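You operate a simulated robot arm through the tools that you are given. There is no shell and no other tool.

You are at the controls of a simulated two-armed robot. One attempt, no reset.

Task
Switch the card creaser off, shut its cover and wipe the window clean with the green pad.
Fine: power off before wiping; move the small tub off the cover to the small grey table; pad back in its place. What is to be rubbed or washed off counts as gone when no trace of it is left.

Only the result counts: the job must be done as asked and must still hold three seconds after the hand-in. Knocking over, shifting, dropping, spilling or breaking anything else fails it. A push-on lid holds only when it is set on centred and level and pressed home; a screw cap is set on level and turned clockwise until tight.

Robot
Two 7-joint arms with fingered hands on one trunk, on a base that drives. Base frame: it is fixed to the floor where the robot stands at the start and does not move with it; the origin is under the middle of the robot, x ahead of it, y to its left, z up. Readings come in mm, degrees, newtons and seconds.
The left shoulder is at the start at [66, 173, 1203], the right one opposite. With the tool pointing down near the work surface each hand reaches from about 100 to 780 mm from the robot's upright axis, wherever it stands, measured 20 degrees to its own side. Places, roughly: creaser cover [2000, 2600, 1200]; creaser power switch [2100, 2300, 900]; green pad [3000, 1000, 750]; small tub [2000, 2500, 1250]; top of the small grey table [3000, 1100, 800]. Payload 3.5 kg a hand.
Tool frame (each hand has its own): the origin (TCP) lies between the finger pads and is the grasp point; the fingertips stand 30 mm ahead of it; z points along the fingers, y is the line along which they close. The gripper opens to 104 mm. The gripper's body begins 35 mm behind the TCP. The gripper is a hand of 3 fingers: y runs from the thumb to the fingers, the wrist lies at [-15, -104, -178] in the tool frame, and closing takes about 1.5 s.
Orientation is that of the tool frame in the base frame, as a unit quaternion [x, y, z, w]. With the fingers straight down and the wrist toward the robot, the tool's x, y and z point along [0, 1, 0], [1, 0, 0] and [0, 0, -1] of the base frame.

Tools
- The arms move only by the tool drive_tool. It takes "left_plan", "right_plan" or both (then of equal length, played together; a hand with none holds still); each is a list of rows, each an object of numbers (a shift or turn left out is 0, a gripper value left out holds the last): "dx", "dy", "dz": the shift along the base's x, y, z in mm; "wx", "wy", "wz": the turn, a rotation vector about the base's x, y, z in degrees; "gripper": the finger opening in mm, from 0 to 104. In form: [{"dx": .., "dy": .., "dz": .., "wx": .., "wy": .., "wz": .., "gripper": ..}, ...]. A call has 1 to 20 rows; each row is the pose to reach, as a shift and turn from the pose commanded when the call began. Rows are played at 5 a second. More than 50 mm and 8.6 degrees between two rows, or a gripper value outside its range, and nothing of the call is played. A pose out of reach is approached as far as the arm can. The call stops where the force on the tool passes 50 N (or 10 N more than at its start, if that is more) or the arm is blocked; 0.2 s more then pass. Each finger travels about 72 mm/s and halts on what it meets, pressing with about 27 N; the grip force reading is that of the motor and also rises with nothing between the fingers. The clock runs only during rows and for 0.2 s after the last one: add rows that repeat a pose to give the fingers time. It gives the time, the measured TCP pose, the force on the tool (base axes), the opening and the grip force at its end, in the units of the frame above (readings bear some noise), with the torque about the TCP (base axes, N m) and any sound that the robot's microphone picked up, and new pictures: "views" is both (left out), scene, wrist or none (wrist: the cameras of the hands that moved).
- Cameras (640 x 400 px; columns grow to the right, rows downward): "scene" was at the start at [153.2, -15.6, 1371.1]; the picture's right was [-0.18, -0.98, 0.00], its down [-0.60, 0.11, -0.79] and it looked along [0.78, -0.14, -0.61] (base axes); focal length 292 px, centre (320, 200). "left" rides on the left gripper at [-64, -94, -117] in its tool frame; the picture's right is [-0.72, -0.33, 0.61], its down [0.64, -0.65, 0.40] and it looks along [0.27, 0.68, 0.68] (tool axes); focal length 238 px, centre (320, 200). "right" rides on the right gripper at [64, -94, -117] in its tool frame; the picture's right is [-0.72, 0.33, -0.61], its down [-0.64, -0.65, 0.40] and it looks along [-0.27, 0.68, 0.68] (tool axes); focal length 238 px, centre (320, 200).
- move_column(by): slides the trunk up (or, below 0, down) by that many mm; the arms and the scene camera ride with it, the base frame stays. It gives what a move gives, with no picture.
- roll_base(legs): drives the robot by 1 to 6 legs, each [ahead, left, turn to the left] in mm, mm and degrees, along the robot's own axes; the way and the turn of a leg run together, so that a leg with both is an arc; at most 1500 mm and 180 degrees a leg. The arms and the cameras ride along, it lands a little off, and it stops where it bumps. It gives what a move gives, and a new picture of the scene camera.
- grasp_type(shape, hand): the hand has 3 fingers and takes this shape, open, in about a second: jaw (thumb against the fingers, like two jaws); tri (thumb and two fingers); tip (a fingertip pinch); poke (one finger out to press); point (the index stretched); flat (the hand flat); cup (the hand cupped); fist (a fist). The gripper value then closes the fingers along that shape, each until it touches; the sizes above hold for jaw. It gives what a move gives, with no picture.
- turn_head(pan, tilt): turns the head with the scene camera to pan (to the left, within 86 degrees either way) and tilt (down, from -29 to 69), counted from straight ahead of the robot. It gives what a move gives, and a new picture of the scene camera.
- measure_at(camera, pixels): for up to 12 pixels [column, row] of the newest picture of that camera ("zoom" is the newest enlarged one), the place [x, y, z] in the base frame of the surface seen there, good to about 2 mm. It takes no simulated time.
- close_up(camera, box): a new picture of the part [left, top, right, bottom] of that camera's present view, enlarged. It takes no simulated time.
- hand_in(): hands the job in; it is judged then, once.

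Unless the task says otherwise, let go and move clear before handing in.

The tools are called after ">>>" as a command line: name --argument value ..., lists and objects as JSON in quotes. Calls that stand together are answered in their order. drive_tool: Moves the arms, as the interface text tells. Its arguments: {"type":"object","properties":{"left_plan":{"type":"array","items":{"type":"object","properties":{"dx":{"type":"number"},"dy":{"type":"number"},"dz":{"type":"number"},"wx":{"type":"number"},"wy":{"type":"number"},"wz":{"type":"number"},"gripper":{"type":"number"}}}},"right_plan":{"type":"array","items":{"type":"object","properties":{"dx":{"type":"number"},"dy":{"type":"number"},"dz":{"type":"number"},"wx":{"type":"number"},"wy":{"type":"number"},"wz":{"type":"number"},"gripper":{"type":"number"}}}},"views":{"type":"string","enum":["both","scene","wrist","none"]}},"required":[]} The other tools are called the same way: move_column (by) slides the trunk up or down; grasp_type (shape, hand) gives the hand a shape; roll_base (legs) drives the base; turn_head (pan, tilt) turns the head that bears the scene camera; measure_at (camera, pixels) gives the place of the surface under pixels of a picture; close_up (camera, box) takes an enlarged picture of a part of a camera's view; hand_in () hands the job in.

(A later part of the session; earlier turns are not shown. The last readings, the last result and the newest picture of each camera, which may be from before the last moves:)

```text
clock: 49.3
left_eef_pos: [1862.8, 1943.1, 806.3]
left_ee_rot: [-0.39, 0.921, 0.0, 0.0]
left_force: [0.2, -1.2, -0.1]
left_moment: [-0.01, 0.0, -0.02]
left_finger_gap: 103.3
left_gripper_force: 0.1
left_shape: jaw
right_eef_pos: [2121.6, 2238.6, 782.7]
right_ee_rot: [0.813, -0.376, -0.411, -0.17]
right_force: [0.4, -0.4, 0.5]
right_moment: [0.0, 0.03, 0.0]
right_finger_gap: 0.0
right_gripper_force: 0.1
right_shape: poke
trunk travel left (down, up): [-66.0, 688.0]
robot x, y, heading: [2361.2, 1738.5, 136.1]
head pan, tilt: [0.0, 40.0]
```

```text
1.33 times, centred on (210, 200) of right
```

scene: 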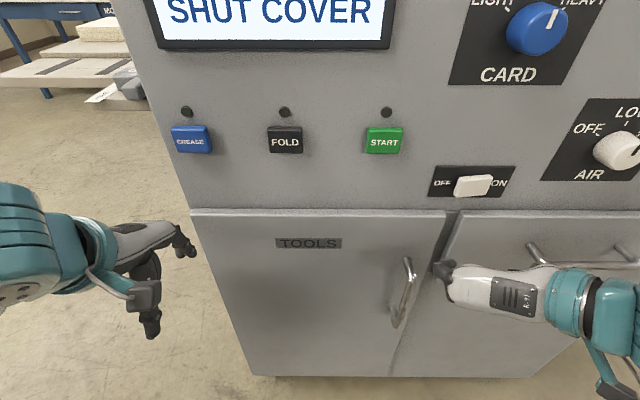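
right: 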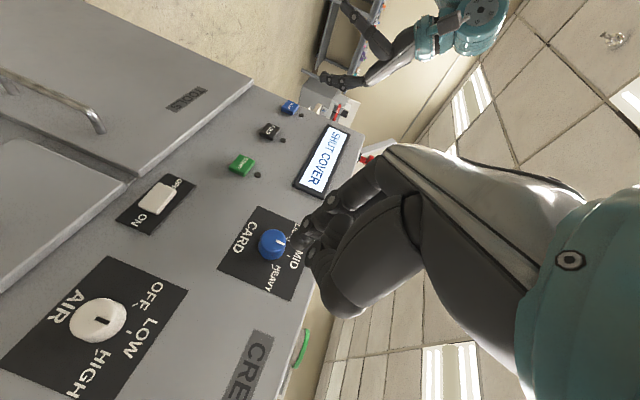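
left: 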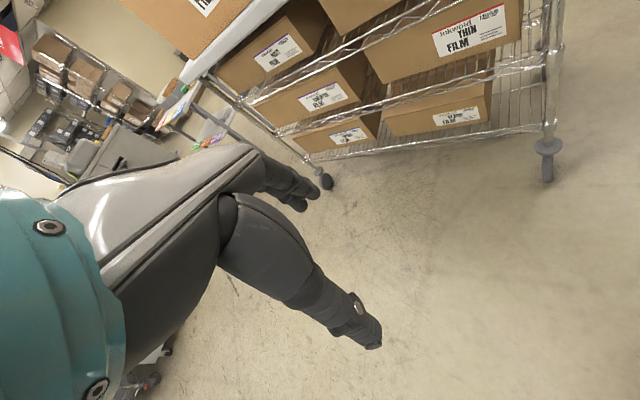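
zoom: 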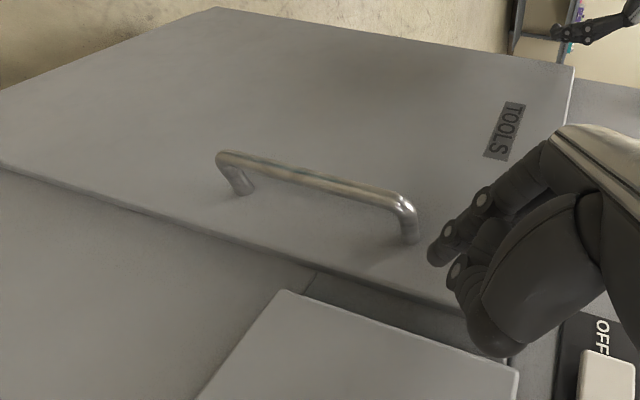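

The hand sank lower than planned (TCP z 783) but is well placed sideways (tip about u 383, 55 mm short of the switch). I'll raise the trunk 110 mm.

>>> move_column --by 110

>>> drive_tool --right_plan '[{"dx": 0}]'

```text
clock: 50.7
left_eef_pos: [1863.0, 1941.5, 914.9]
left_ee_rot: [-0.39, 0.921, -0.001, 0.001]
left_force: [-0.6, 0.0, -0.4]
left_moment: [-0.01, -0.02, 0.02]
left_finger_gap: 103.6
left_gripper_force: 0.0
left_shape: jaw
right_eef_pos: [2118.3, 2237.6, 892.4]
right_ee_rot: [0.813, -0.377, -0.41, -0.171]
right_force: [-0.3, -0.1, -0.2]
right_moment: [-0.03, 0.0, 0.0]
right_finger_gap: 0.2
right_gripper_force: 0.0
right_shape: poke
trunk travel left (down, up): [-176.0, 578.0]
robot x, y, heading: [2361.5, 1737.1, 135.9]
head pan, tilt: [0.0, 40.0]
```

```text
clock: 51.1
left_eef_pos: [1863.9, 1941.9, 915.6]
left_ee_rot: [-0.391, 0.92, -0.001, 0.001]
left_force: [-0.2, -0.1, -0.9]
left_moment: [-0.02, 0.01, 0.01]
left_finger_gap: 103.7
left_gripper_force: 0.1
left_shape: jaw
right_eef_pos: [2120.6, 2240.1, 892.5]
right_ee_rot: [0.813, -0.377, -0.41, -0.17]
right_force: [-0.9, -0.6, 0.0]
right_moment: [-0.01, 0.02, 0.02]
right_finger_gap: 0.2
right_gripper_force: 0.1
right_shape: poke
trunk travel left (down, up): [-176.0, 578.0]
robot x, y, heading: [2356.9, 1736.2, 136.0]
head pan, tilt: [0.0, 40.0]
```

scene: 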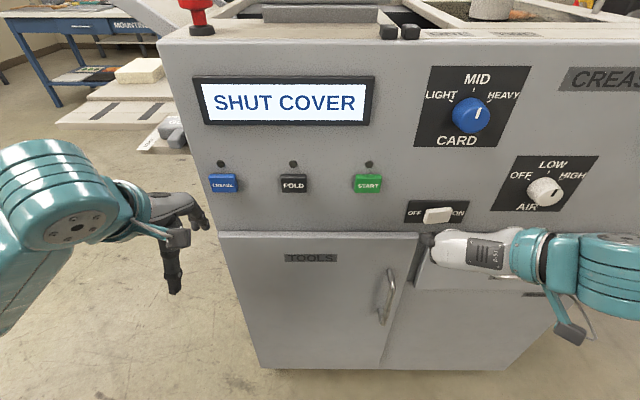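
right: 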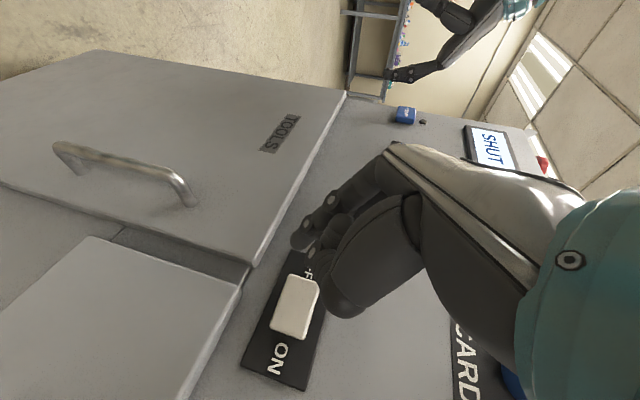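

The poke tip is now near the OFF label in the wrist view (tip at about (303, 243), rocker at (295, 305)). I'll zoom and measure to be exact.

>>> measure_at --camera "right" --pixels '[[297, 243], [303, 247], [310, 240], [295, 285], [305, 300], [290, 330], [310, 283], [283, 310]]'

>>> close_up --camera "right" --box '[230, 170, 390, 370]'

>>> close_up --camera "scene" --box '[390, 190, 510, 280]'

```text
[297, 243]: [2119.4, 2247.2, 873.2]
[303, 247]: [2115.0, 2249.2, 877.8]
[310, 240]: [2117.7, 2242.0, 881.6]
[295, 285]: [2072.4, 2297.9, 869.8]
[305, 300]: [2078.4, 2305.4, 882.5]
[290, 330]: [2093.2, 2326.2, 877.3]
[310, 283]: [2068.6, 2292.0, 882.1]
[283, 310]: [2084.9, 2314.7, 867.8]
```

```text
2.00 times, centred on (310, 270) of right
```

zoom: 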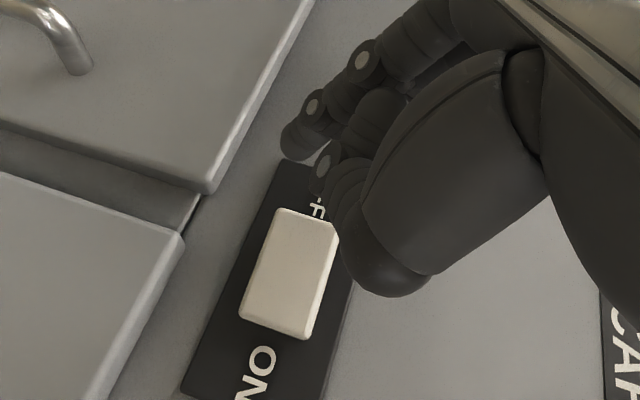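

```text
4.44 times, centred on (450, 235) of scene
```

zoom: 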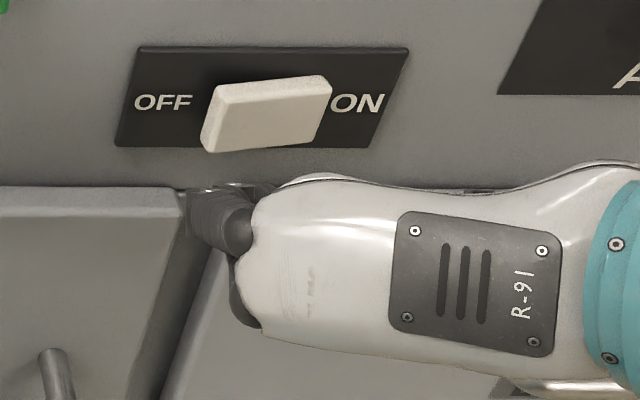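

The tip sits about 57 mm in front of the rocker and 9 mm left of the ideal press point. I'll advance the finger slowly onto the OFF end.

>>> drive_tool --right_plan '[{"dx": -7.9, "dy": 20.5, "dz": 2}, {"dx": -18.5, "dy": 31.1, "dz": 2}, {"dx": -25.6, "dy": 38.1, "dz": 2}, {"dx": -29.2, "dy": 41.6, "dz": 2}]'

>>> close_up --camera "right" --box '[230, 170, 390, 370]'

>>> close_up --camera "scene" --box '[390, 180, 490, 260]'

```text
clock: 52.1
left_eef_pos: [1865.1, 1941.4, 916.4]
left_ee_rot: [-0.391, 0.92, 0.0, 0.001]
left_force: [0.1, 0.4, -0.5]
left_moment: [0.02, 0.02, 0.02]
left_finger_gap: 103.7
left_gripper_force: 0.1
left_shape: jaw
right_eef_pos: [2091.1, 2277.4, 895.7]
right_ee_rot: [0.814, -0.375, -0.41, -0.168]
right_force: [9.3, -12.4, -0.1]
right_moment: [-0.13, -0.07, 0.02]
right_finger_gap: 0.0
right_gripper_force: 0.1
right_shape: poke
trunk travel left (down, up): [-176.0, 578.0]
robot x, y, heading: [2355.3, 1740.6, 136.1]
head pan, tilt: [0.0, 40.0]
```

scene: 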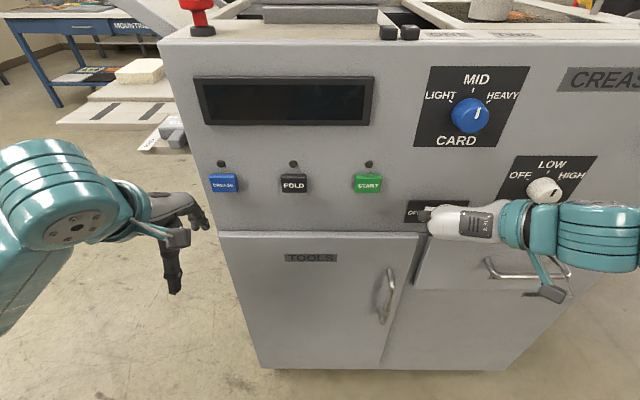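
right: 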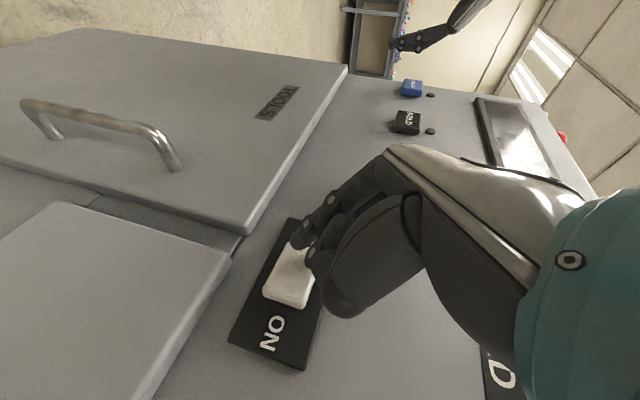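

```text
2.00 times, centred on (310, 270) of right
```

zoom: 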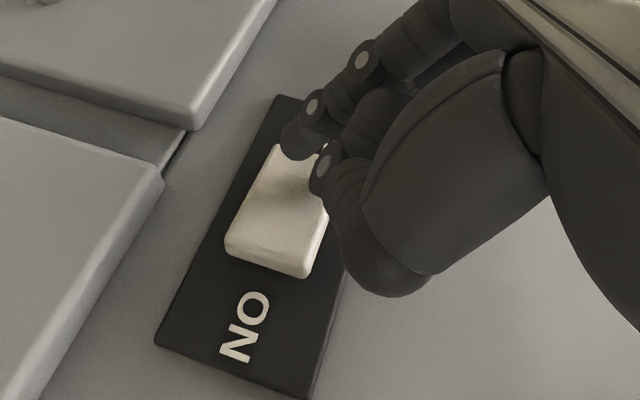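

```text
5.00 times, centred on (440, 220) of scene
```

zoom: 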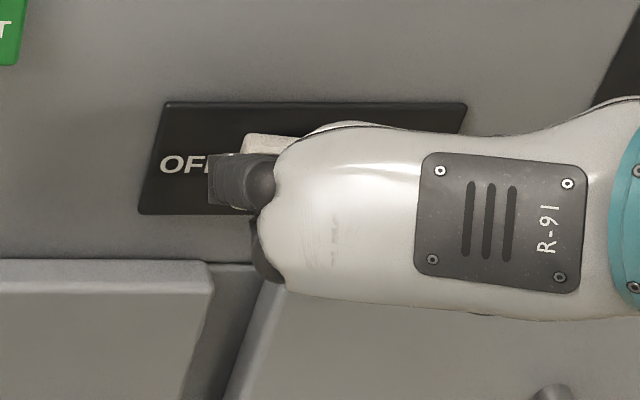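

The display has gone dark and the rocker flipped, so the power is off. I'll withdraw the finger straight back and check it stays so.

>>> drive_tool --right_plan '[{"dx": 14, "dy": -14}, {"dx": 42, "dy": -42}, {"dx": 70, "dy": -70}, {"dx": 95, "dy": -95}]' --views "scene"

>>> close_up --camera "scene" --box '[390, 180, 490, 260]'

```text
clock: 53.1
left_eef_pos: [1864.1, 1941.6, 916.2]
left_ee_rot: [-0.39, 0.921, -0.001, 0.0]
left_force: [-0.8, 0.4, -0.4]
left_moment: [0.01, 0.02, 0.03]
left_finger_gap: 103.5
left_gripper_force: 0.0
left_shape: jaw
right_eef_pos: [2160.4, 2210.6, 896.4]
right_ee_rot: [0.813, -0.376, -0.41, -0.171]
right_force: [0.1, -0.3, -0.2]
right_moment: [-0.03, 0.02, -0.02]
right_finger_gap: 0.0
right_gripper_force: 0.0
right_shape: poke
right hand out of reach, approached as far as the arm can: row 4
trunk travel left (down, up): [-176.0, 578.0]
robot x, y, heading: [2361.1, 1735.1, 135.9]
head pan, tilt: [0.0, 40.0]
```

scene: 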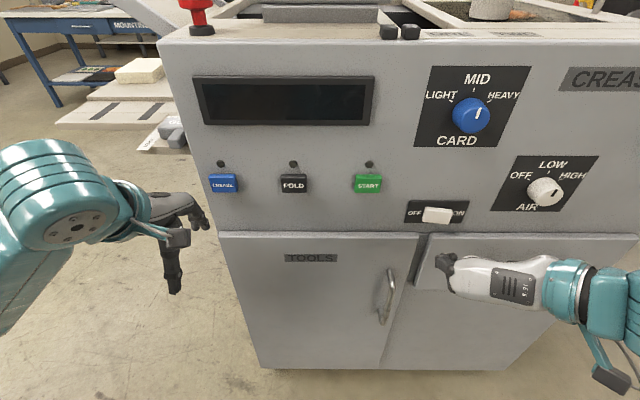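

```text
5.00 times, centred on (440, 220) of scene
```

zoom: 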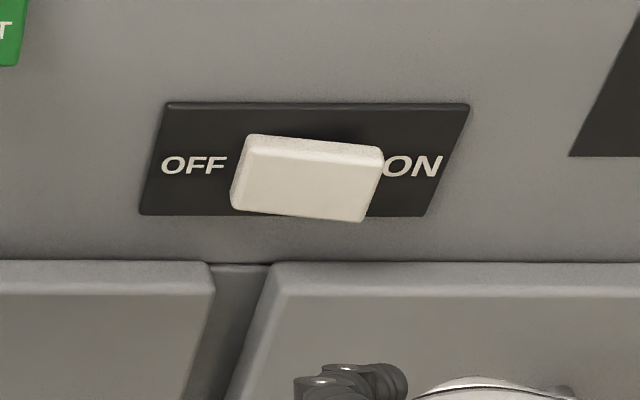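

The rocker now has the ON end out and the display is dark: power is off. I'll back off, raise the trunk, and bring the right hand back to a plain downward jaw pose.

>>> roll_base --legs '[[-150, 0, 0]]'

>>> move_column --by 520

>>> drive_tool --right_plan '[{"wx": -5.6, "wy": -5.7}, {"wx": -11.2, "wy": -11.4}, {"wx": -16.8, "wy": -17.1}, {"wx": -22.4, "wy": -22.8}, {"wx": -28.0, "wy": -28.5}, {"wx": -33.6, "wy": -34.2}, {"wx": -37.1, "wy": -37.7}]' --views "none"

>>> grasp_type --hand "right" --shape "jaw"

```text
clock: 54.5
left_eef_pos: [1971.1, 1838.4, 916.1]
left_ee_rot: [-0.391, 0.92, 0.0, 0.0]
left_force: [1.3, -0.1, -0.8]
left_moment: [0.02, 0.0, 0.03]
left_finger_gap: 103.6
left_gripper_force: 0.0
left_shape: jaw
right_eef_pos: [2266.7, 2107.7, 895.7]
right_ee_rot: [0.813, -0.376, -0.41, -0.171]
right_force: [0.4, -0.2, 1.1]
right_moment: [-0.03, -0.02, 0.01]
right_finger_gap: 0.0
right_gripper_force: 0.1
right_shape: poke
trunk travel left (down, up): [-176.0, 578.0]
robot x, y, heading: [2463.6, 1635.7, 136.1]
head pan, tilt: [0.0, 40.0]
```

scene: 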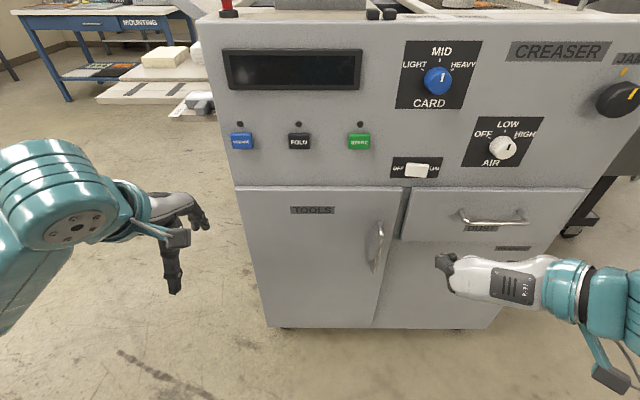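

```text
refused: 520 is not a number from -400 to 400
```

```text
clock: 56.1
left_eef_pos: [1970.2, 1837.4, 915.9]
left_ee_rot: [-0.392, 0.92, 0.0, 0.001]
left_force: [-0.1, 0.2, -0.2]
left_moment: [0.02, -0.01, 0.02]
left_finger_gap: 103.6
left_gripper_force: 0.0
left_shape: jaw
right_eef_pos: [2258.2, 1972.0, 828.1]
right_ee_rot: [0.907, -0.421, -0.003, -0.025]
right_force: [-0.1, -0.5, -0.3]
right_moment: [0.04, -0.02, 0.02]
right_finger_gap: 0.0
right_gripper_force: 0.1
right_shape: poke
right hand out of reach, approached as far as the arm can: row 2, 3, 4, 5, 6, 7
trunk travel left (down, up): [-176.0, 578.0]
robot x, y, heading: [2465.2, 1636.2, 136.2]
head pan, tilt: [0.0, 40.0]
```

```text
clock: 57.0
left_eef_pos: [1970.7, 1838.8, 915.3]
left_ee_rot: [-0.391, 0.92, 0.0, -0.001]
left_force: [0.0, -0.4, -0.5]
left_moment: [-0.03, 0.01, 0.02]
left_finger_gap: 103.3
left_gripper_force: 0.1
left_shape: jaw
right_eef_pos: [2258.8, 1973.7, 826.5]
right_ee_rot: [0.907, -0.421, -0.004, -0.025]
right_force: [-0.8, 0.5, 0.4]
right_moment: [0.02, 0.02, -0.01]
right_finger_gap: 103.7
right_gripper_force: 0.1
right_shape: jaw
trunk travel left (down, up): [-176.0, 578.0]
robot x, y, heading: [2464.3, 1634.6, 136.0]
head pan, tilt: [0.0, 40.0]
```

Hand points down again with jaw shape open. I'll yaw it back and raise the trunk in two steps.

>>> drive_tool --right_plan '[{"wz": -8}, {"wz": -16}, {"wz": -24}, {"wz": -32}, {"wz": -40}, {"wz": -48}, {"wz": -56}, {"wz": -64}, {"wz": -72}, {"wz": -80}, {"wz": -84}]' --views "none"

>>> move_column --by 400

>>> move_column --by 140

>>> turn_head --pan 0 --tilt 50

```text
clock: 59.4
left_eef_pos: [1971.0, 1839.3, 916.6]
left_ee_rot: [-0.392, 0.92, 0.0, 0.0]
left_force: [-0.3, -0.5, -0.4]
left_moment: [0.01, -0.01, 0.0]
left_finger_gap: 103.7
left_gripper_force: 0.1
left_shape: jaw
right_eef_pos: [2249.7, 1971.9, 827.8]
right_ee_rot: [-0.402, 0.915, -0.019, 0.008]
right_force: [-0.2, -0.4, 0.0]
right_moment: [-0.02, 0.01, -0.01]
right_finger_gap: 103.7
right_gripper_force: 0.1
right_shape: jaw
right hand out of reach, approached as far as the arm can: row 6, 7, 8, 9, 10, 11
trunk travel left (down, up): [-176.0, 578.0]
robot x, y, heading: [2468.5, 1628.4, 136.1]
head pan, tilt: [0.0, 40.0]
```

```text
clock: 63.2
left_eef_pos: [1971.5, 1838.9, 1316.0]
left_ee_rot: [-0.391, 0.92, 0.0, 0.0]
left_force: [0.1, 0.3, -0.6]
left_moment: [-0.02, 0.01, -0.03]
left_finger_gap: 103.4
left_gripper_force: 0.0
left_shape: jaw
right_eef_pos: [2249.8, 1974.2, 1226.9]
right_ee_rot: [-0.402, 0.916, -0.018, 0.007]
right_force: [0.0, 0.2, -0.1]
right_moment: [-0.02, -0.01, 0.01]
right_finger_gap: 103.8
right_gripper_force: 0.2
right_shape: jaw
trunk travel left (down, up): [-576.0, 178.0]
robot x, y, heading: [2468.0, 1634.8, 136.1]
head pan, tilt: [0.0, 40.0]
```

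```text
clock: 64.9
left_eef_pos: [1970.6, 1838.4, 1455.6]
left_ee_rot: [-0.392, 0.92, -0.001, 0.0]
left_force: [0.4, 0.6, 0.6]
left_moment: [0.03, 0.01, 0.0]
left_finger_gap: 103.5
left_gripper_force: 0.0
left_shape: jaw
right_eef_pos: [2249.2, 1973.7, 1365.8]
right_ee_rot: [-0.403, 0.915, -0.019, 0.008]
right_force: [0.0, 0.3, 0.2]
right_moment: [0.0, 0.01, 0.0]
right_finger_gap: 103.9
right_gripper_force: 0.0
right_shape: jaw
trunk travel left (down, up): [-716.0, 38.0]
robot x, y, heading: [2468.7, 1637.7, 135.9]
head pan, tilt: [0.0, 40.0]
```

```text
clock: 65.6
left_eef_pos: [1972.1, 1839.5, 1456.2]
left_ee_rot: [-0.392, 0.92, 0.0, 0.0]
left_force: [-0.3, 0.0, 0.5]
left_moment: [0.01, 0.04, 0.02]
left_finger_gap: 103.6
left_gripper_force: 0.0
left_shape: jaw
right_eef_pos: [2249.4, 1974.3, 1367.2]
right_ee_rot: [-0.403, 0.915, -0.019, 0.008]
right_force: [-0.7, 0.6, -0.5]
right_moment: [0.04, 0.03, -0.02]
right_finger_gap: 103.9
right_gripper_force: 0.1
right_shape: jaw
trunk travel left (down, up): [-716.0, 38.0]
robot x, y, heading: [2468.6, 1633.5, 135.7]
head pan, tilt: [0.0, 50.0]
```

scene: 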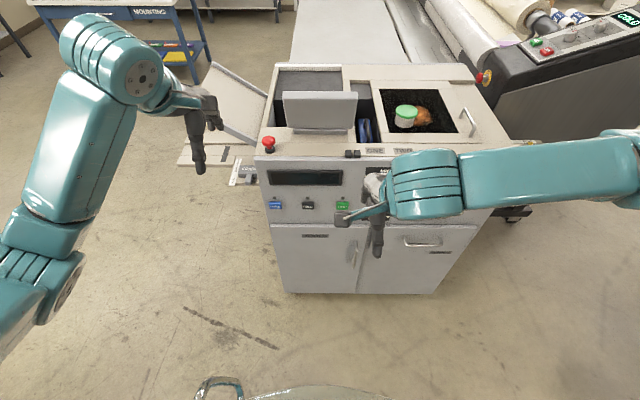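

The right forearm now sticks out to the right, so I'll bring that hand back toward its home pose to tuck the elbow in.

>>> drive_tool --right_plan '[{"dx": 7, "dy": 16, "dz": 15}, {"dx": 14, "dy": 32, "dz": 30}, {"dx": 21, "dy": 48, "dz": 45}, {"dx": 28, "dy": 64, "dz": 60}, {"dx": 35, "dy": 80, "dz": 75}, {"dx": 42, "dy": 96, "dz": 90}, {"dx": 49, "dy": 112, "dz": 105}, {"dx": 55, "dy": 129, "dz": 120}]' --views "scene"

```text
clock: 67.4
left_eef_pos: [1971.3, 1838.7, 1456.0]
left_ee_rot: [-0.391, 0.921, 0.0, 0.0]
left_force: [-0.7, 0.0, -0.2]
left_moment: [0.02, -0.01, -0.01]
left_finger_gap: 103.6
left_gripper_force: 0.0
left_shape: jaw
right_eef_pos: [2304.8, 2102.8, 1488.0]
right_ee_rot: [-0.403, 0.915, -0.018, 0.007]
right_force: [-0.1, 0.1, -0.9]
right_moment: [0.02, 0.0, 0.01]
right_finger_gap: 103.7
right_gripper_force: 0.0
right_shape: jaw
trunk travel left (down, up): [-716.0, 38.0]
robot x, y, heading: [2467.1, 1634.0, 136.0]
head pan, tilt: [0.0, 50.0]
```

scene: 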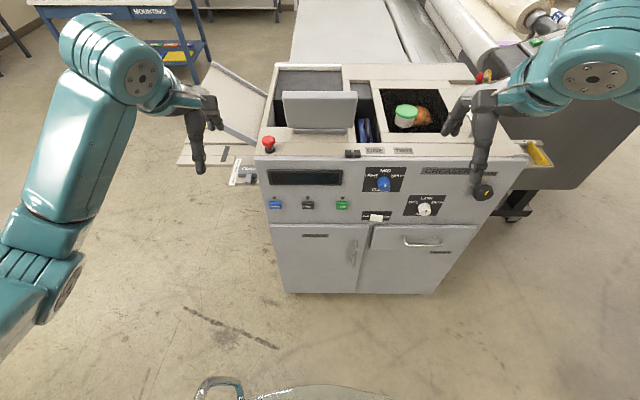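

The right arm is tucked back. I'll drive right about 500 mm and then ahead 270 mm so the left hand faces the tub.

>>> roll_base --legs '[[0, -503, -0.6], [270, 0, 0]]'

```text
clock: 71.9
left_eef_pos: [2141.2, 2395.3, 1455.8]
left_ee_rot: [-0.388, 0.922, -0.001, 0.0]
left_force: [0.5, 0.0, -0.6]
left_moment: [0.02, 0.0, -0.03]
left_finger_gap: 103.7
left_gripper_force: 0.1
left_shape: jaw
right_eef_pos: [2476.7, 2655.4, 1488.5]
right_ee_rot: [-0.399, 0.917, -0.019, 0.007]
right_force: [-0.2, -0.4, 0.1]
right_moment: [-0.02, 0.02, -0.02]
right_finger_gap: 103.9
right_gripper_force: 0.1
right_shape: jaw
trunk travel left (down, up): [-716.0, 38.0]
robot x, y, heading: [2632.8, 2187.9, 135.3]
head pan, tilt: [0.0, 50.0]
```

scene: 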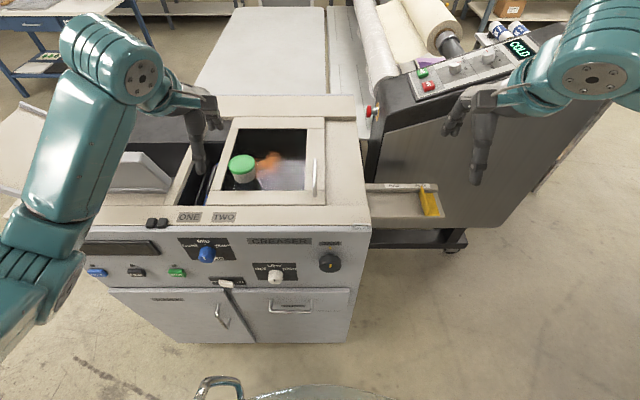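

I now see the window well: tub at (243, 168), orange smear around (268, 160) and a whitish haze in the window's right part. I'll zoom in for details.

>>> close_up --camera "scene" --box '[190, 100, 350, 220]'

```text
3.33 times, centred on (270, 160) of scene
```

zoom: 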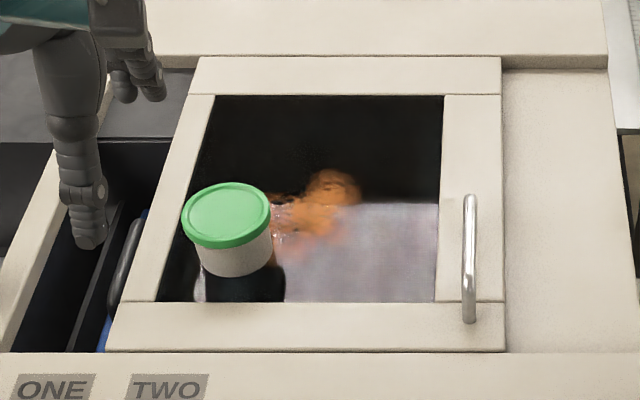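

The haze is a ceiling reflection on the glass; the smear is the orange patch. I'll measure the tub's lid and body precisely.

>>> measure_at --camera "zoom" --pixels '[[183, 218], [269, 212], [226, 186], [228, 240], [205, 265], [268, 255], [238, 272], [226, 212], [205, 252], [270, 235], [240, 250], [320, 200]]'

```text
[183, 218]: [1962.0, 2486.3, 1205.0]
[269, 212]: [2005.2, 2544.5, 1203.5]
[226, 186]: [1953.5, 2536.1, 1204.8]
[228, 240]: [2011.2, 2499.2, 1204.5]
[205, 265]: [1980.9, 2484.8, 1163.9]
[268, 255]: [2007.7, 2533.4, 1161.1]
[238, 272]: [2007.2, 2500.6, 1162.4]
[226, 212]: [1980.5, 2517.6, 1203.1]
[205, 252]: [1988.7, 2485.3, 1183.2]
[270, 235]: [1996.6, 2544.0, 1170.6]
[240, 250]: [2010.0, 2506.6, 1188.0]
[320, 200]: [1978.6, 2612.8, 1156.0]
```

Tub centre is at about (1983, 2516.5), lid 71 mm wide, top at z 1205, on glass at z 1156. I'll bring the open left hand above it.

>>> drive_tool --left_plan '[{"dx": -32, "dy": 24, "dz": -20, "gripper": 104}, {"dx": -64, "dy": 48, "dz": -50}, {"dx": -96, "dy": 73, "dz": -80}, {"dx": -128, "dy": 97, "dz": -110}, {"dx": -158, "dy": 121, "dz": -140}, {"dx": -158, "dy": 121, "dz": -160}, {"dx": -158, "dy": 121, "dz": -160}]'

```text
refused: row 3 steps farther than a row can; nothing moved
```

A row was slightly over 50 mm; I'll use smaller steps.

>>> drive_tool --left_plan '[{"dx": -26, "dy": 20, "dz": -25, "gripper": 104}, {"dx": -52, "dy": 40, "dz": -50}, {"dx": -79, "dy": 60, "dz": -75}, {"dx": -105, "dy": 80, "dz": -100}, {"dx": -132, "dy": 101, "dz": -125}, {"dx": -158, "dy": 121, "dz": -150}, {"dx": -158, "dy": 121, "dz": -165}, {"dx": -158, "dy": 121, "dz": -165}]'

```text
clock: 73.7
left_eef_pos: [1989.3, 2512.3, 1291.5]
left_ee_rot: [-0.387, 0.922, 0.0, 0.0]
left_force: [-0.9, 0.6, -0.5]
left_moment: [-0.02, 0.0, 0.03]
left_finger_gap: 104.0
left_gripper_force: 0.1
left_shape: jaw
left hand out of reach, approached as far as the arm can: row 6, 7, 8
right_eef_pos: [2474.2, 2656.8, 1488.3]
right_ee_rot: [-0.399, 0.917, -0.018, 0.007]
right_force: [0.0, 0.1, -0.3]
right_moment: [-0.02, 0.02, -0.04]
right_finger_gap: 104.0
right_gripper_force: 0.0
right_shape: jaw
trunk travel left (down, up): [-716.0, 38.0]
robot x, y, heading: [2635.1, 2190.1, 135.5]
head pan, tilt: [0.0, 50.0]
```

scene: 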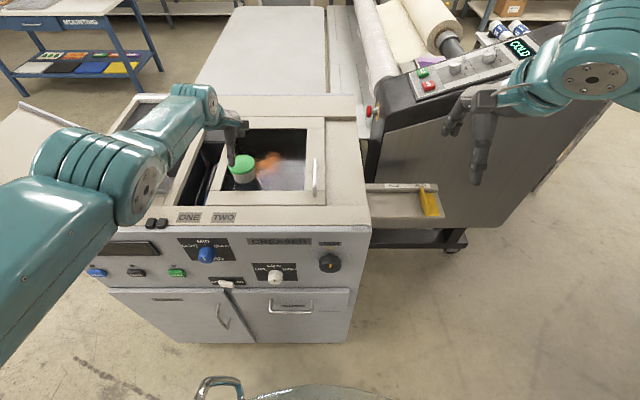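
left: 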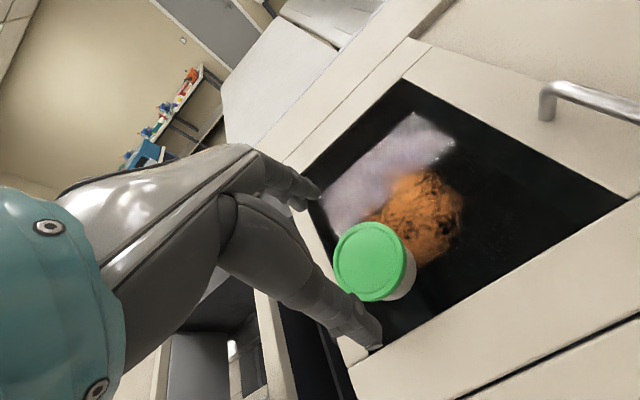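

The hand is about 8 mm short of reach. I'll check the clearance between my base and the machine before moving closer.

>>> turn_head --pan 0 --tilt 69

```text
clock: 74.5
left_eef_pos: [1990.0, 2511.9, 1291.6]
left_ee_rot: [-0.388, 0.922, 0.0, 0.0]
left_force: [0.9, 0.6, -0.3]
left_moment: [0.01, 0.01, -0.01]
left_finger_gap: 104.0
left_gripper_force: 0.1
left_shape: jaw
right_eef_pos: [2474.3, 2656.4, 1488.6]
right_ee_rot: [-0.4, 0.917, -0.018, 0.007]
right_force: [0.0, -0.6, 0.0]
right_moment: [0.01, -0.03, 0.03]
right_finger_gap: 103.8
right_gripper_force: 0.0
right_shape: jaw
trunk travel left (down, up): [-716.0, 38.0]
robot x, y, heading: [2631.6, 2188.0, 135.6]
head pan, tilt: [0.0, 68.8]
```

scene: 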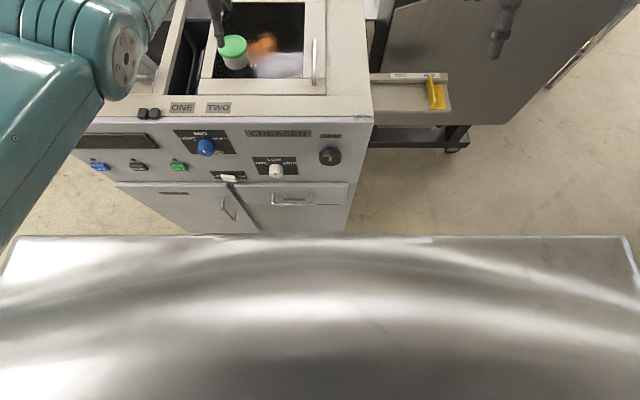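

>>> measure_at --camera "scene" --pixels '[[320, 242], [30, 242], [610, 242], [320, 300], [240, 222], [290, 200], [440, 110], [450, 145], [348, 215], [320, 236]]'

```text
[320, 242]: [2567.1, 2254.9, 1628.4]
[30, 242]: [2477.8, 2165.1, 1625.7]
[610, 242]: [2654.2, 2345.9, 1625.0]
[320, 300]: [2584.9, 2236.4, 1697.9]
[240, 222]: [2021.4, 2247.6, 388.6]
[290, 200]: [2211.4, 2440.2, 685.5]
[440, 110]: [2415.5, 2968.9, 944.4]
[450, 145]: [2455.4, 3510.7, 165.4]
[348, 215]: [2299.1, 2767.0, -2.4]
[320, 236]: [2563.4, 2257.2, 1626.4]
```

My chest hides the base, so I'd rather test whether reach improves lower down. I'll lower the left hand 45 mm while aiming at the tub centre.

>>> drive_tool --left_plan '[{"dx": -2, "dy": 1, "dz": -15}, {"dx": -4, "dy": 3, "dz": -30}, {"dx": -6.5, "dy": 4.5, "dz": -45}, {"dx": -6.5, "dy": 4.5, "dz": -45}]' --views "none"

```text
clock: 75.5
left_eef_pos: [1997.8, 2501.6, 1252.4]
left_ee_rot: [-0.388, 0.922, 0.0, 0.0]
left_force: [0.0, 0.4, 0.1]
left_moment: [-0.02, -0.01, -0.04]
left_finger_gap: 103.6
left_gripper_force: 0.0
left_shape: jaw
left hand out of reach, approached as far as the arm can: row 1, 2, 3, 4
right_eef_pos: [2475.8, 2657.2, 1488.4]
right_ee_rot: [-0.4, 0.917, -0.018, 0.006]
right_force: [-0.7, 0.3, -0.2]
right_moment: [-0.03, 0.01, 0.01]
right_finger_gap: 104.1
right_gripper_force: 0.1
right_shape: jaw
trunk travel left (down, up): [-716.0, 38.0]
robot x, y, heading: [2636.4, 2187.4, 135.8]
head pan, tilt: [0.0, 68.8]
```

Reach shrinks as the hand goes lower, so the trunk is too high for this. I'll lift and retract the left hand, then lower the trunk so the wrist sits at shoulder height.

>>> drive_tool --left_plan '[{"dx": 5, "dy": -5, "dz": 40}, {"dx": 15, "dy": -15, "dz": 80}, {"dx": 40, "dy": -40, "dz": 110}, {"dx": 65, "dy": -65, "dz": 140}, {"dx": 90, "dy": -90, "dz": 170}, {"dx": 105, "dy": -105, "dz": 200}]' --views "none"

>>> turn_head --pan 10 --tilt 50

```text
clock: 76.9
left_eef_pos: [1977.0, 2523.9, 1450.3]
left_ee_rot: [-0.388, 0.922, -0.001, 0.001]
left_force: [0.0, 1.5, -0.9]
left_moment: [0.01, 0.02, -0.02]
left_finger_gap: 104.1
left_gripper_force: 0.1
left_shape: jaw
left hand out of reach, approached as far as the arm can: row 1, 2, 3, 4, 5, 6
right_eef_pos: [2475.8, 2656.2, 1487.6]
right_ee_rot: [-0.4, 0.916, -0.018, 0.007]
right_force: [-0.5, 0.4, 0.5]
right_moment: [-0.03, 0.05, 0.01]
right_finger_gap: 104.1
right_gripper_force: 0.1
right_shape: jaw
trunk travel left (down, up): [-716.0, 38.0]
robot x, y, heading: [2632.0, 2189.1, 135.5]
head pan, tilt: [0.0, 68.8]
```

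```text
clock: 77.7
left_eef_pos: [1976.3, 2524.1, 1450.5]
left_ee_rot: [-0.388, 0.922, -0.001, 0.0]
left_force: [-0.3, 0.9, 0.7]
left_moment: [0.0, 0.03, -0.01]
left_finger_gap: 103.9
left_gripper_force: 0.0
left_shape: jaw
right_eef_pos: [2474.2, 2657.8, 1487.2]
right_ee_rot: [-0.4, 0.916, -0.018, 0.007]
right_force: [-0.6, 0.1, -0.4]
right_moment: [0.01, -0.02, 0.03]
right_finger_gap: 103.8
right_gripper_force: 0.0
right_shape: jaw
trunk travel left (down, up): [-716.0, 38.0]
robot x, y, heading: [2633.9, 2190.6, 135.5]
head pan, tilt: [10.0, 50.0]
```

scene: 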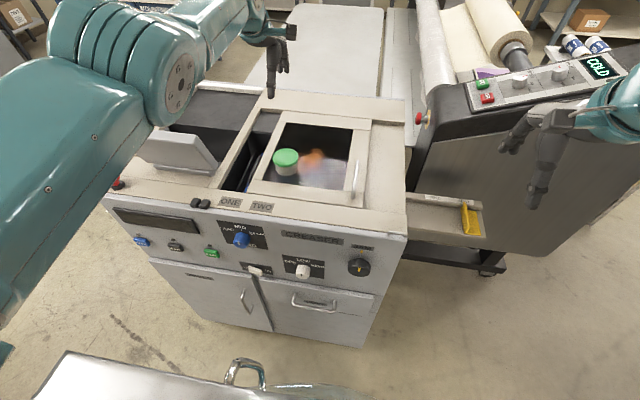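

The left hand rose but did not retract (arm stretched). I'll command a straight retract now.

>>> drive_tool --left_plan '[{"dx": 20, "dy": -20}, {"dx": 45, "dy": -45}, {"dx": 70, "dy": -70}, {"dx": 95, "dy": -95}, {"dx": 105, "dy": -105}]' --views "scene"

```text
clock: 78.9
left_eef_pos: [1974.8, 2523.2, 1454.1]
left_ee_rot: [-0.388, 0.922, -0.001, 0.0]
left_force: [0.2, 0.8, -0.7]
left_moment: [0.0, 0.01, 0.0]
left_finger_gap: 104.1
left_gripper_force: 0.1
left_shape: jaw
left hand out of reach, approached as far as the arm can: row 1, 2, 3, 4, 5
right_eef_pos: [2475.0, 2655.8, 1487.5]
right_ee_rot: [-0.399, 0.917, -0.018, 0.006]
right_force: [-0.1, -0.2, 0.4]
right_moment: [-0.01, -0.02, -0.02]
right_finger_gap: 103.9
right_gripper_force: 0.0
right_shape: jaw
trunk travel left (down, up): [-716.0, 38.0]
robot x, y, heading: [2632.8, 2190.2, 135.7]
head pan, tilt: [10.0, 50.0]
```

scene: 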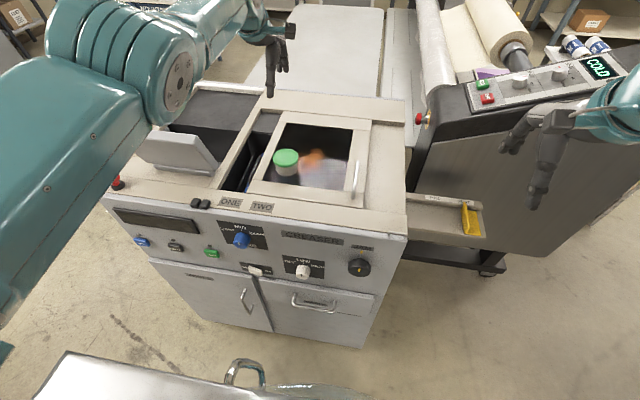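

The left arm does not move back; it may be at a joint limit. I'll try a sideways and upward shift with a small yaw to free it.

>>> drive_tool --left_plan '[{"dx": 14, "dy": 14}, {"dx": 28, "dy": 28}, {"dx": 42, "dy": 42}, {"dx": 56, "dy": 56}]' --views "none"

>>> drive_tool --left_plan '[{"dx": 10, "dy": -10, "wz": 5}, {"dx": 20, "dy": -20, "wz": 10}, {"dx": 30, "dy": -30, "wz": 15}, {"dx": 40, "dy": -40, "wz": 20}]' --views "scene"

```text
clock: 79.9
left_eef_pos: [2035.4, 2578.4, 1453.8]
left_ee_rot: [-0.388, 0.922, 0.0, -0.001]
left_force: [0.3, -0.1, 0.2]
left_moment: [-0.01, 0.02, 0.01]
left_finger_gap: 103.8
left_gripper_force: 0.0
left_shape: jaw
left hand out of reach, approached as far as the arm can: row 3, 4
right_eef_pos: [2477.1, 2657.9, 1488.5]
right_ee_rot: [-0.4, 0.916, -0.018, 0.007]
right_force: [-0.1, 0.2, 0.2]
right_moment: [-0.03, 0.04, -0.01]
right_finger_gap: 103.8
right_gripper_force: 0.1
right_shape: jaw
trunk travel left (down, up): [-716.0, 38.0]
robot x, y, heading: [2637.4, 2187.9, 135.6]
head pan, tilt: [10.0, 50.0]
```

```text
clock: 80.9
left_eef_pos: [2047.7, 2575.7, 1455.9]
left_ee_rot: [-0.544, 0.839, -0.001, 0.0]
left_force: [-0.3, 1.0, 0.2]
left_moment: [0.0, 0.03, -0.01]
left_finger_gap: 103.6
left_gripper_force: 0.0
left_shape: jaw
left hand out of reach, approached as far as the arm can: row 1, 2, 3, 4
right_eef_pos: [2475.4, 2657.5, 1487.4]
right_ee_rot: [-0.399, 0.917, -0.018, 0.008]
right_force: [0.1, -0.4, -0.5]
right_moment: [0.0, 0.0, -0.02]
right_finger_gap: 104.2
right_gripper_force: 0.0
right_shape: jaw
trunk travel left (down, up): [-716.0, 38.0]
robot x, y, heading: [2632.9, 2189.8, 135.5]
head pan, tilt: [10.0, 50.0]
```

scene: 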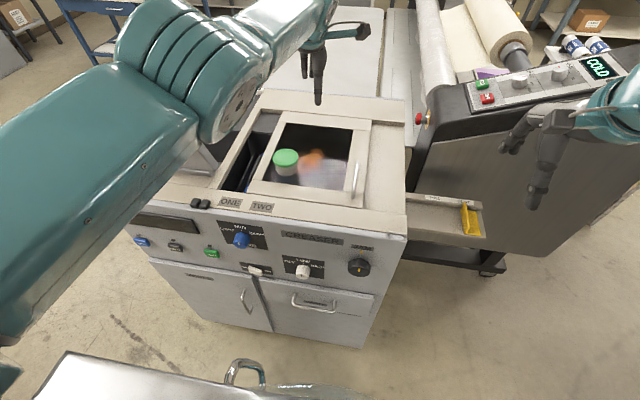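

The arm looks stretched straight. I'll try a bigger retract combined with lowering toward the robot's left side.

>>> drive_tool --left_plan '[{"dx": 0, "dy": -40, "dz": 10}, {"dx": 0, "dy": -80, "dz": 20}, {"dx": 0, "dy": -120, "dz": 30}, {"dx": 0, "dy": -160, "dz": 40}]' --views "none"

```text
clock: 81.9
left_eef_pos: [1960.0, 2499.0, 1508.8]
left_ee_rot: [-0.543, 0.84, 0.0, 0.001]
left_force: [-0.6, 0.2, -0.5]
left_moment: [0.02, -0.01, 0.0]
left_finger_gap: 103.8
left_gripper_force: 0.0
left_shape: jaw
left hand out of reach, approached as far as the arm can: row 1, 2, 3, 4
right_eef_pos: [2471.6, 2656.1, 1487.9]
right_ee_rot: [-0.399, 0.917, -0.017, 0.008]
right_force: [0.1, 0.2, -0.6]
right_moment: [0.0, 0.04, -0.04]
right_finger_gap: 104.0
right_gripper_force: 0.0
right_shape: jaw
trunk travel left (down, up): [-716.0, 38.0]
robot x, y, heading: [2633.8, 2186.9, 135.6]
head pan, tilt: [10.0, 50.0]
```

The elbow seems locked straight. I'll command a long retract toward the home pose and hold it over many rows to let the arm fold.

>>> drive_tool --left_plan '[{"dx": 30, "dy": -30, "dz": 0}, {"dx": 60, "dy": -60, "dz": 0}, {"dx": 90, "dy": -90, "dz": 0}, {"dx": 120, "dy": -120, "dz": 0}, {"dx": 150, "dy": -150, "dz": 0}, {"dx": 180, "dy": -180, "dz": 0}, {"dx": 210, "dy": -210, "dz": 0}, {"dx": 240, "dy": -240, "dz": 0}, {"dx": 240, "dy": -240, "dz": 0}, {"dx": 240, "dy": -240, "dz": 0}, {"dx": 240, "dy": -240, "dz": 0}, {"dx": 240, "dy": -240, "dz": 0}]' --views "scene"

```text
clock: 84.5
left_eef_pos: [2000.5, 2510.8, 1604.8]
left_ee_rot: [-0.542, 0.84, -0.001, 0.0]
left_force: [0.3, 1.0, -0.4]
left_moment: [-0.01, -0.02, 0.0]
left_finger_gap: 103.7
left_gripper_force: 0.0
left_shape: jaw
left hand out of reach, approached as far as the arm can: row 1, 2, 3, 4, 5, 6, 7, 8, 9, 10, 11, 12
right_eef_pos: [2476.9, 2657.7, 1487.4]
right_ee_rot: [-0.4, 0.916, -0.018, 0.006]
right_force: [-0.7, -0.8, -0.2]
right_moment: [0.02, 0.03, -0.02]
right_finger_gap: 103.8
right_gripper_force: 0.0
right_shape: jaw
trunk travel left (down, up): [-716.0, 38.0]
robot x, y, heading: [2636.2, 2189.4, 135.7]
head pan, tilt: [10.0, 50.0]
```

scene: 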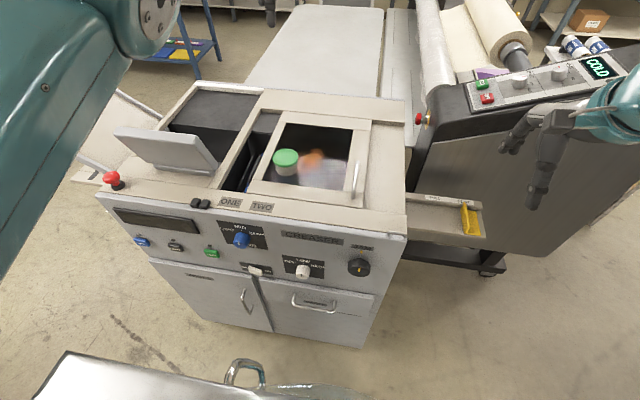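

Pure shifts keep the elbow straight, so I'll add a hand tilt (fingers forward) that the elbow must bend for, together with the retract.

>>> drive_tool --left_plan '[{"dx": 25, "dy": -15, "wx": 3.3, "wy": 7.3}, {"dx": 50, "dy": -30, "wx": 6.6, "wy": 14.6}, {"dx": 75, "dy": -45, "wx": 9.9, "wy": 21.9}, {"dx": 100, "dy": -60, "wx": 13.2, "wy": 29.2}, {"dx": 125, "dy": -75, "wx": 16.5, "wy": 36.4}, {"dx": 150, "dy": -90, "wx": 19.8, "wy": 43.7}, {"dx": 175, "dy": -105, "wx": 23.1, "wy": 51.0}, {"dx": 200, "dy": -120, "wx": 26.4, "wy": 58.3}, {"dx": 200, "dy": -120, "wx": 26.4, "wy": 58.3}, {"dx": 200, "dy": -120, "wx": 26.4, "wy": 58.3}]' --views "none"

```text
clock: 86.7
left_eef_pos: [2040.3, 2658.0, 1565.8]
left_ee_rot: [-0.46, 0.712, 0.445, -0.288]
left_force: [0.2, -0.5, -0.7]
left_moment: [-0.03, 0.0, 0.04]
left_finger_gap: 104.1
left_gripper_force: 0.0
left_shape: jaw
left hand out of reach, approached as far as the arm can: row 1, 2, 3, 4, 5, 6, 7, 8, 9, 10
right_eef_pos: [2475.2, 2657.6, 1487.0]
right_ee_rot: [-0.399, 0.917, -0.017, 0.007]
right_force: [0.0, -0.3, -0.2]
right_moment: [0.02, 0.01, 0.02]
right_finger_gap: 104.0
right_gripper_force: 0.1
right_shape: jaw
trunk travel left (down, up): [-716.0, 38.0]
robot x, y, heading: [2633.7, 2189.2, 135.5]
head pan, tilt: [10.0, 50.0]
```

The wrist accepted a 64° tilt while stretched; I'll keep tilting beyond its limit while retracting so the elbow has to bend.

>>> drive_tool --left_plan '[{"dx": 25, "dy": -15, "wx": 3.3, "wy": 7.3}, {"dx": 50, "dy": -30, "wx": 6.6, "wy": 14.6}, {"dx": 75, "dy": -45, "wx": 9.9, "wy": 21.9}, {"dx": 100, "dy": -60, "wx": 13.2, "wy": 29.2}, {"dx": 125, "dy": -75, "wx": 16.5, "wy": 36.4}, {"dx": 150, "dy": -90, "wx": 19.8, "wy": 43.7}, {"dx": 175, "dy": -105, "wx": 23.1, "wy": 51.0}, {"dx": 200, "dy": -120, "wx": 26.4, "wy": 58.3}, {"dx": 200, "dy": -120, "wx": 26.4, "wy": 58.3}, {"dx": 200, "dy": -120, "wx": 26.4, "wy": 58.3}]' --views "scene"

```text
clock: 88.9
left_eef_pos: [2227.0, 2565.4, 1545.2]
left_ee_rot: [-0.238, 0.368, 0.755, -0.487]
left_force: [0.6, -0.2, -0.1]
left_moment: [0.02, -0.01, -0.01]
left_finger_gap: 103.8
left_gripper_force: 0.1
left_shape: jaw
left hand out of reach, approached as far as the arm can: row 1, 2, 3, 4, 5, 6, 7, 8, 9, 10
right_eef_pos: [2475.2, 2656.3, 1486.8]
right_ee_rot: [-0.401, 0.916, -0.017, 0.007]
right_force: [0.5, 0.1, -0.3]
right_moment: [0.0, -0.02, -0.01]
right_finger_gap: 103.8
right_gripper_force: 0.0
right_shape: jaw
trunk travel left (down, up): [-716.0, 38.0]
robot x, y, heading: [2633.2, 2186.9, 135.6]
head pan, tilt: [10.0, 50.0]
```

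scene: 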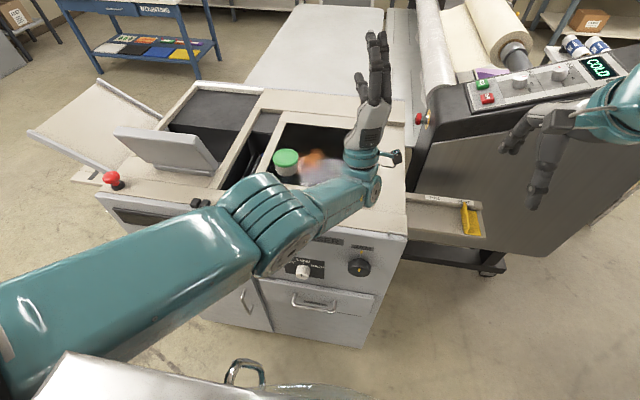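

The elbow is bent now (hand points up). I'll rotate the hand back to pointing down while moving it to its home position.

>>> drive_tool --left_plan '[{"dx": -5, "dy": -10, "wx": -3.3, "wy": -7.3}, {"dx": -11, "dy": -21, "wx": -6.6, "wy": -14.6}, {"dx": -16, "dy": -31, "wx": -9.9, "wy": -21.9}, {"dx": -22, "dy": -42, "wx": -13.2, "wy": -29.2}, {"dx": -27, "dy": -52, "wx": -16.5, "wy": -36.4}, {"dx": -33, "dy": -63, "wx": -19.8, "wy": -43.7}, {"dx": -38, "dy": -73, "wx": -23.1, "wy": -51.0}, {"dx": -44, "dy": -84, "wx": -26.4, "wy": -58.3}, {"dx": -49, "dy": -94, "wx": -29.7, "wy": -65.6}, {"dx": -55, "dy": -105, "wx": -33.0, "wy": -72.9}, {"dx": -60, "dy": -115, "wx": -36.3, "wy": -80.2}, {"dx": -66, "dy": -126, "wx": -39.6, "wy": -87.5}, {"dx": -71, "dy": -136, "wx": -42.9, "wy": -94.8}, {"dx": -77, "dy": -147, "wx": -46.2, "wy": -102.0}, {"dx": -82, "dy": -157, "wx": -49.5, "wy": -109.3}, {"dx": -88, "dy": -168, "wx": -52.8, "wy": -116.6}, {"dx": -88, "dy": -168, "wx": -52.8, "wy": -116.6}]' --views "scene"

```text
clock: 92.5
left_eef_pos: [2134.1, 2399.8, 1542.9]
left_ee_rot: [-0.541, 0.841, 0.0, 0.001]
left_force: [0.0, 0.4, -0.1]
left_moment: [0.01, 0.01, -0.02]
left_finger_gap: 104.2
left_gripper_force: 0.0
left_shape: jaw
left hand out of reach, approached as far as the arm can: row 1, 2, 3, 16, 17
right_eef_pos: [2476.4, 2656.5, 1487.8]
right_ee_rot: [-0.4, 0.916, -0.018, 0.006]
right_force: [-0.9, -0.2, -0.3]
right_moment: [0.0, 0.0, -0.01]
right_finger_gap: 104.1
right_gripper_force: 0.1
right_shape: jaw
trunk travel left (down, up): [-716.0, 38.0]
robot x, y, heading: [2635.5, 2188.3, 135.7]
head pan, tilt: [10.0, 50.0]
```

scene: 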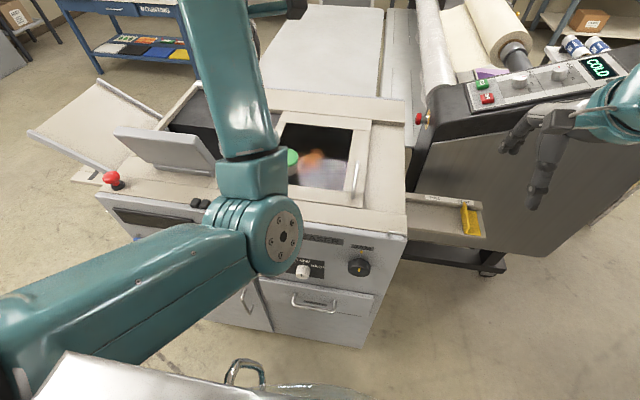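

The hand is down again but the forearm now rises steeply from a low elbow. I'll undo the yaw and lower the hand to see how the arm settles.

>>> drive_tool --left_plan '[{"dz": -15, "wz": -4}, {"dz": -30, "wz": -8}, {"dz": -45, "wz": -12}, {"dz": -60, "wz": -16}, {"dz": -75, "wz": -19.5}, {"dz": -87, "wz": -19.5}]' --views "both"

```text
clock: 93.9
left_eef_pos: [2131.5, 2399.4, 1455.0]
left_ee_rot: [-0.392, 0.92, 0.0, 0.001]
left_force: [-1.2, 0.4, -0.7]
left_moment: [-0.04, 0.01, -0.02]
left_finger_gap: 104.0
left_gripper_force: 0.2
left_shape: jaw
right_eef_pos: [2474.7, 2657.3, 1488.3]
right_ee_rot: [-0.4, 0.917, -0.017, 0.007]
right_force: [-0.2, -0.3, 0.3]
right_moment: [0.01, 0.0, -0.01]
right_finger_gap: 103.9
right_gripper_force: 0.0
right_shape: jaw
trunk travel left (down, up): [-716.0, 38.0]
robot x, y, heading: [2638.1, 2190.8, 135.8]
head pan, tilt: [10.0, 50.0]
```

scene: 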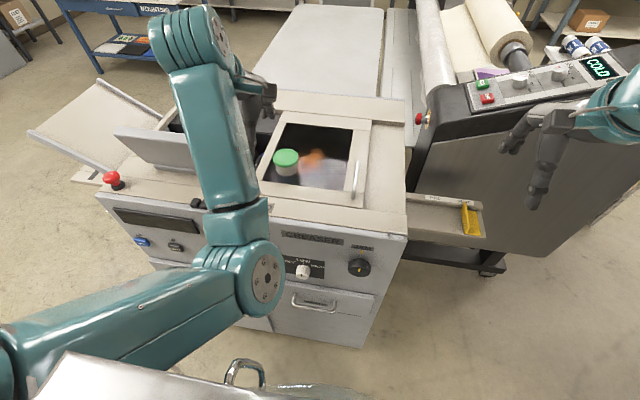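
left: 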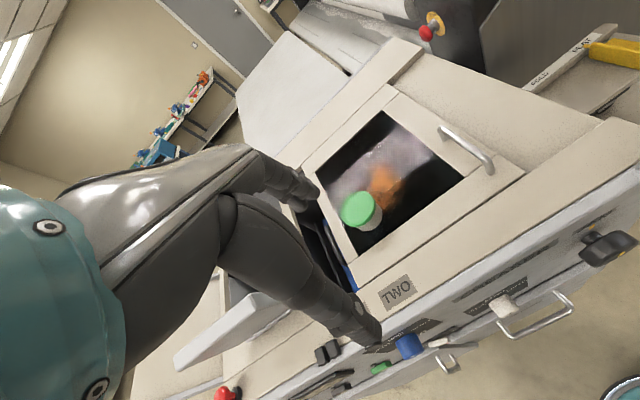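

The left arm now has its elbow low, in front of the machine's panel. I'll measure where the elbow is.

>>> measure_at --camera "scene" --pixels '[[260, 285], [235, 230], [225, 290], [200, 50], [215, 140], [268, 252], [100, 330]]'

```text
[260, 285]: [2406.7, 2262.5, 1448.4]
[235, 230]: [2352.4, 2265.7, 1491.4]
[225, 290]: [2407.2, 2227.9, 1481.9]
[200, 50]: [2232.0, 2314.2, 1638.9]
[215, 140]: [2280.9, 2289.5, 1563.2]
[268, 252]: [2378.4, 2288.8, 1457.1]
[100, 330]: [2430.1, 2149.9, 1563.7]
```

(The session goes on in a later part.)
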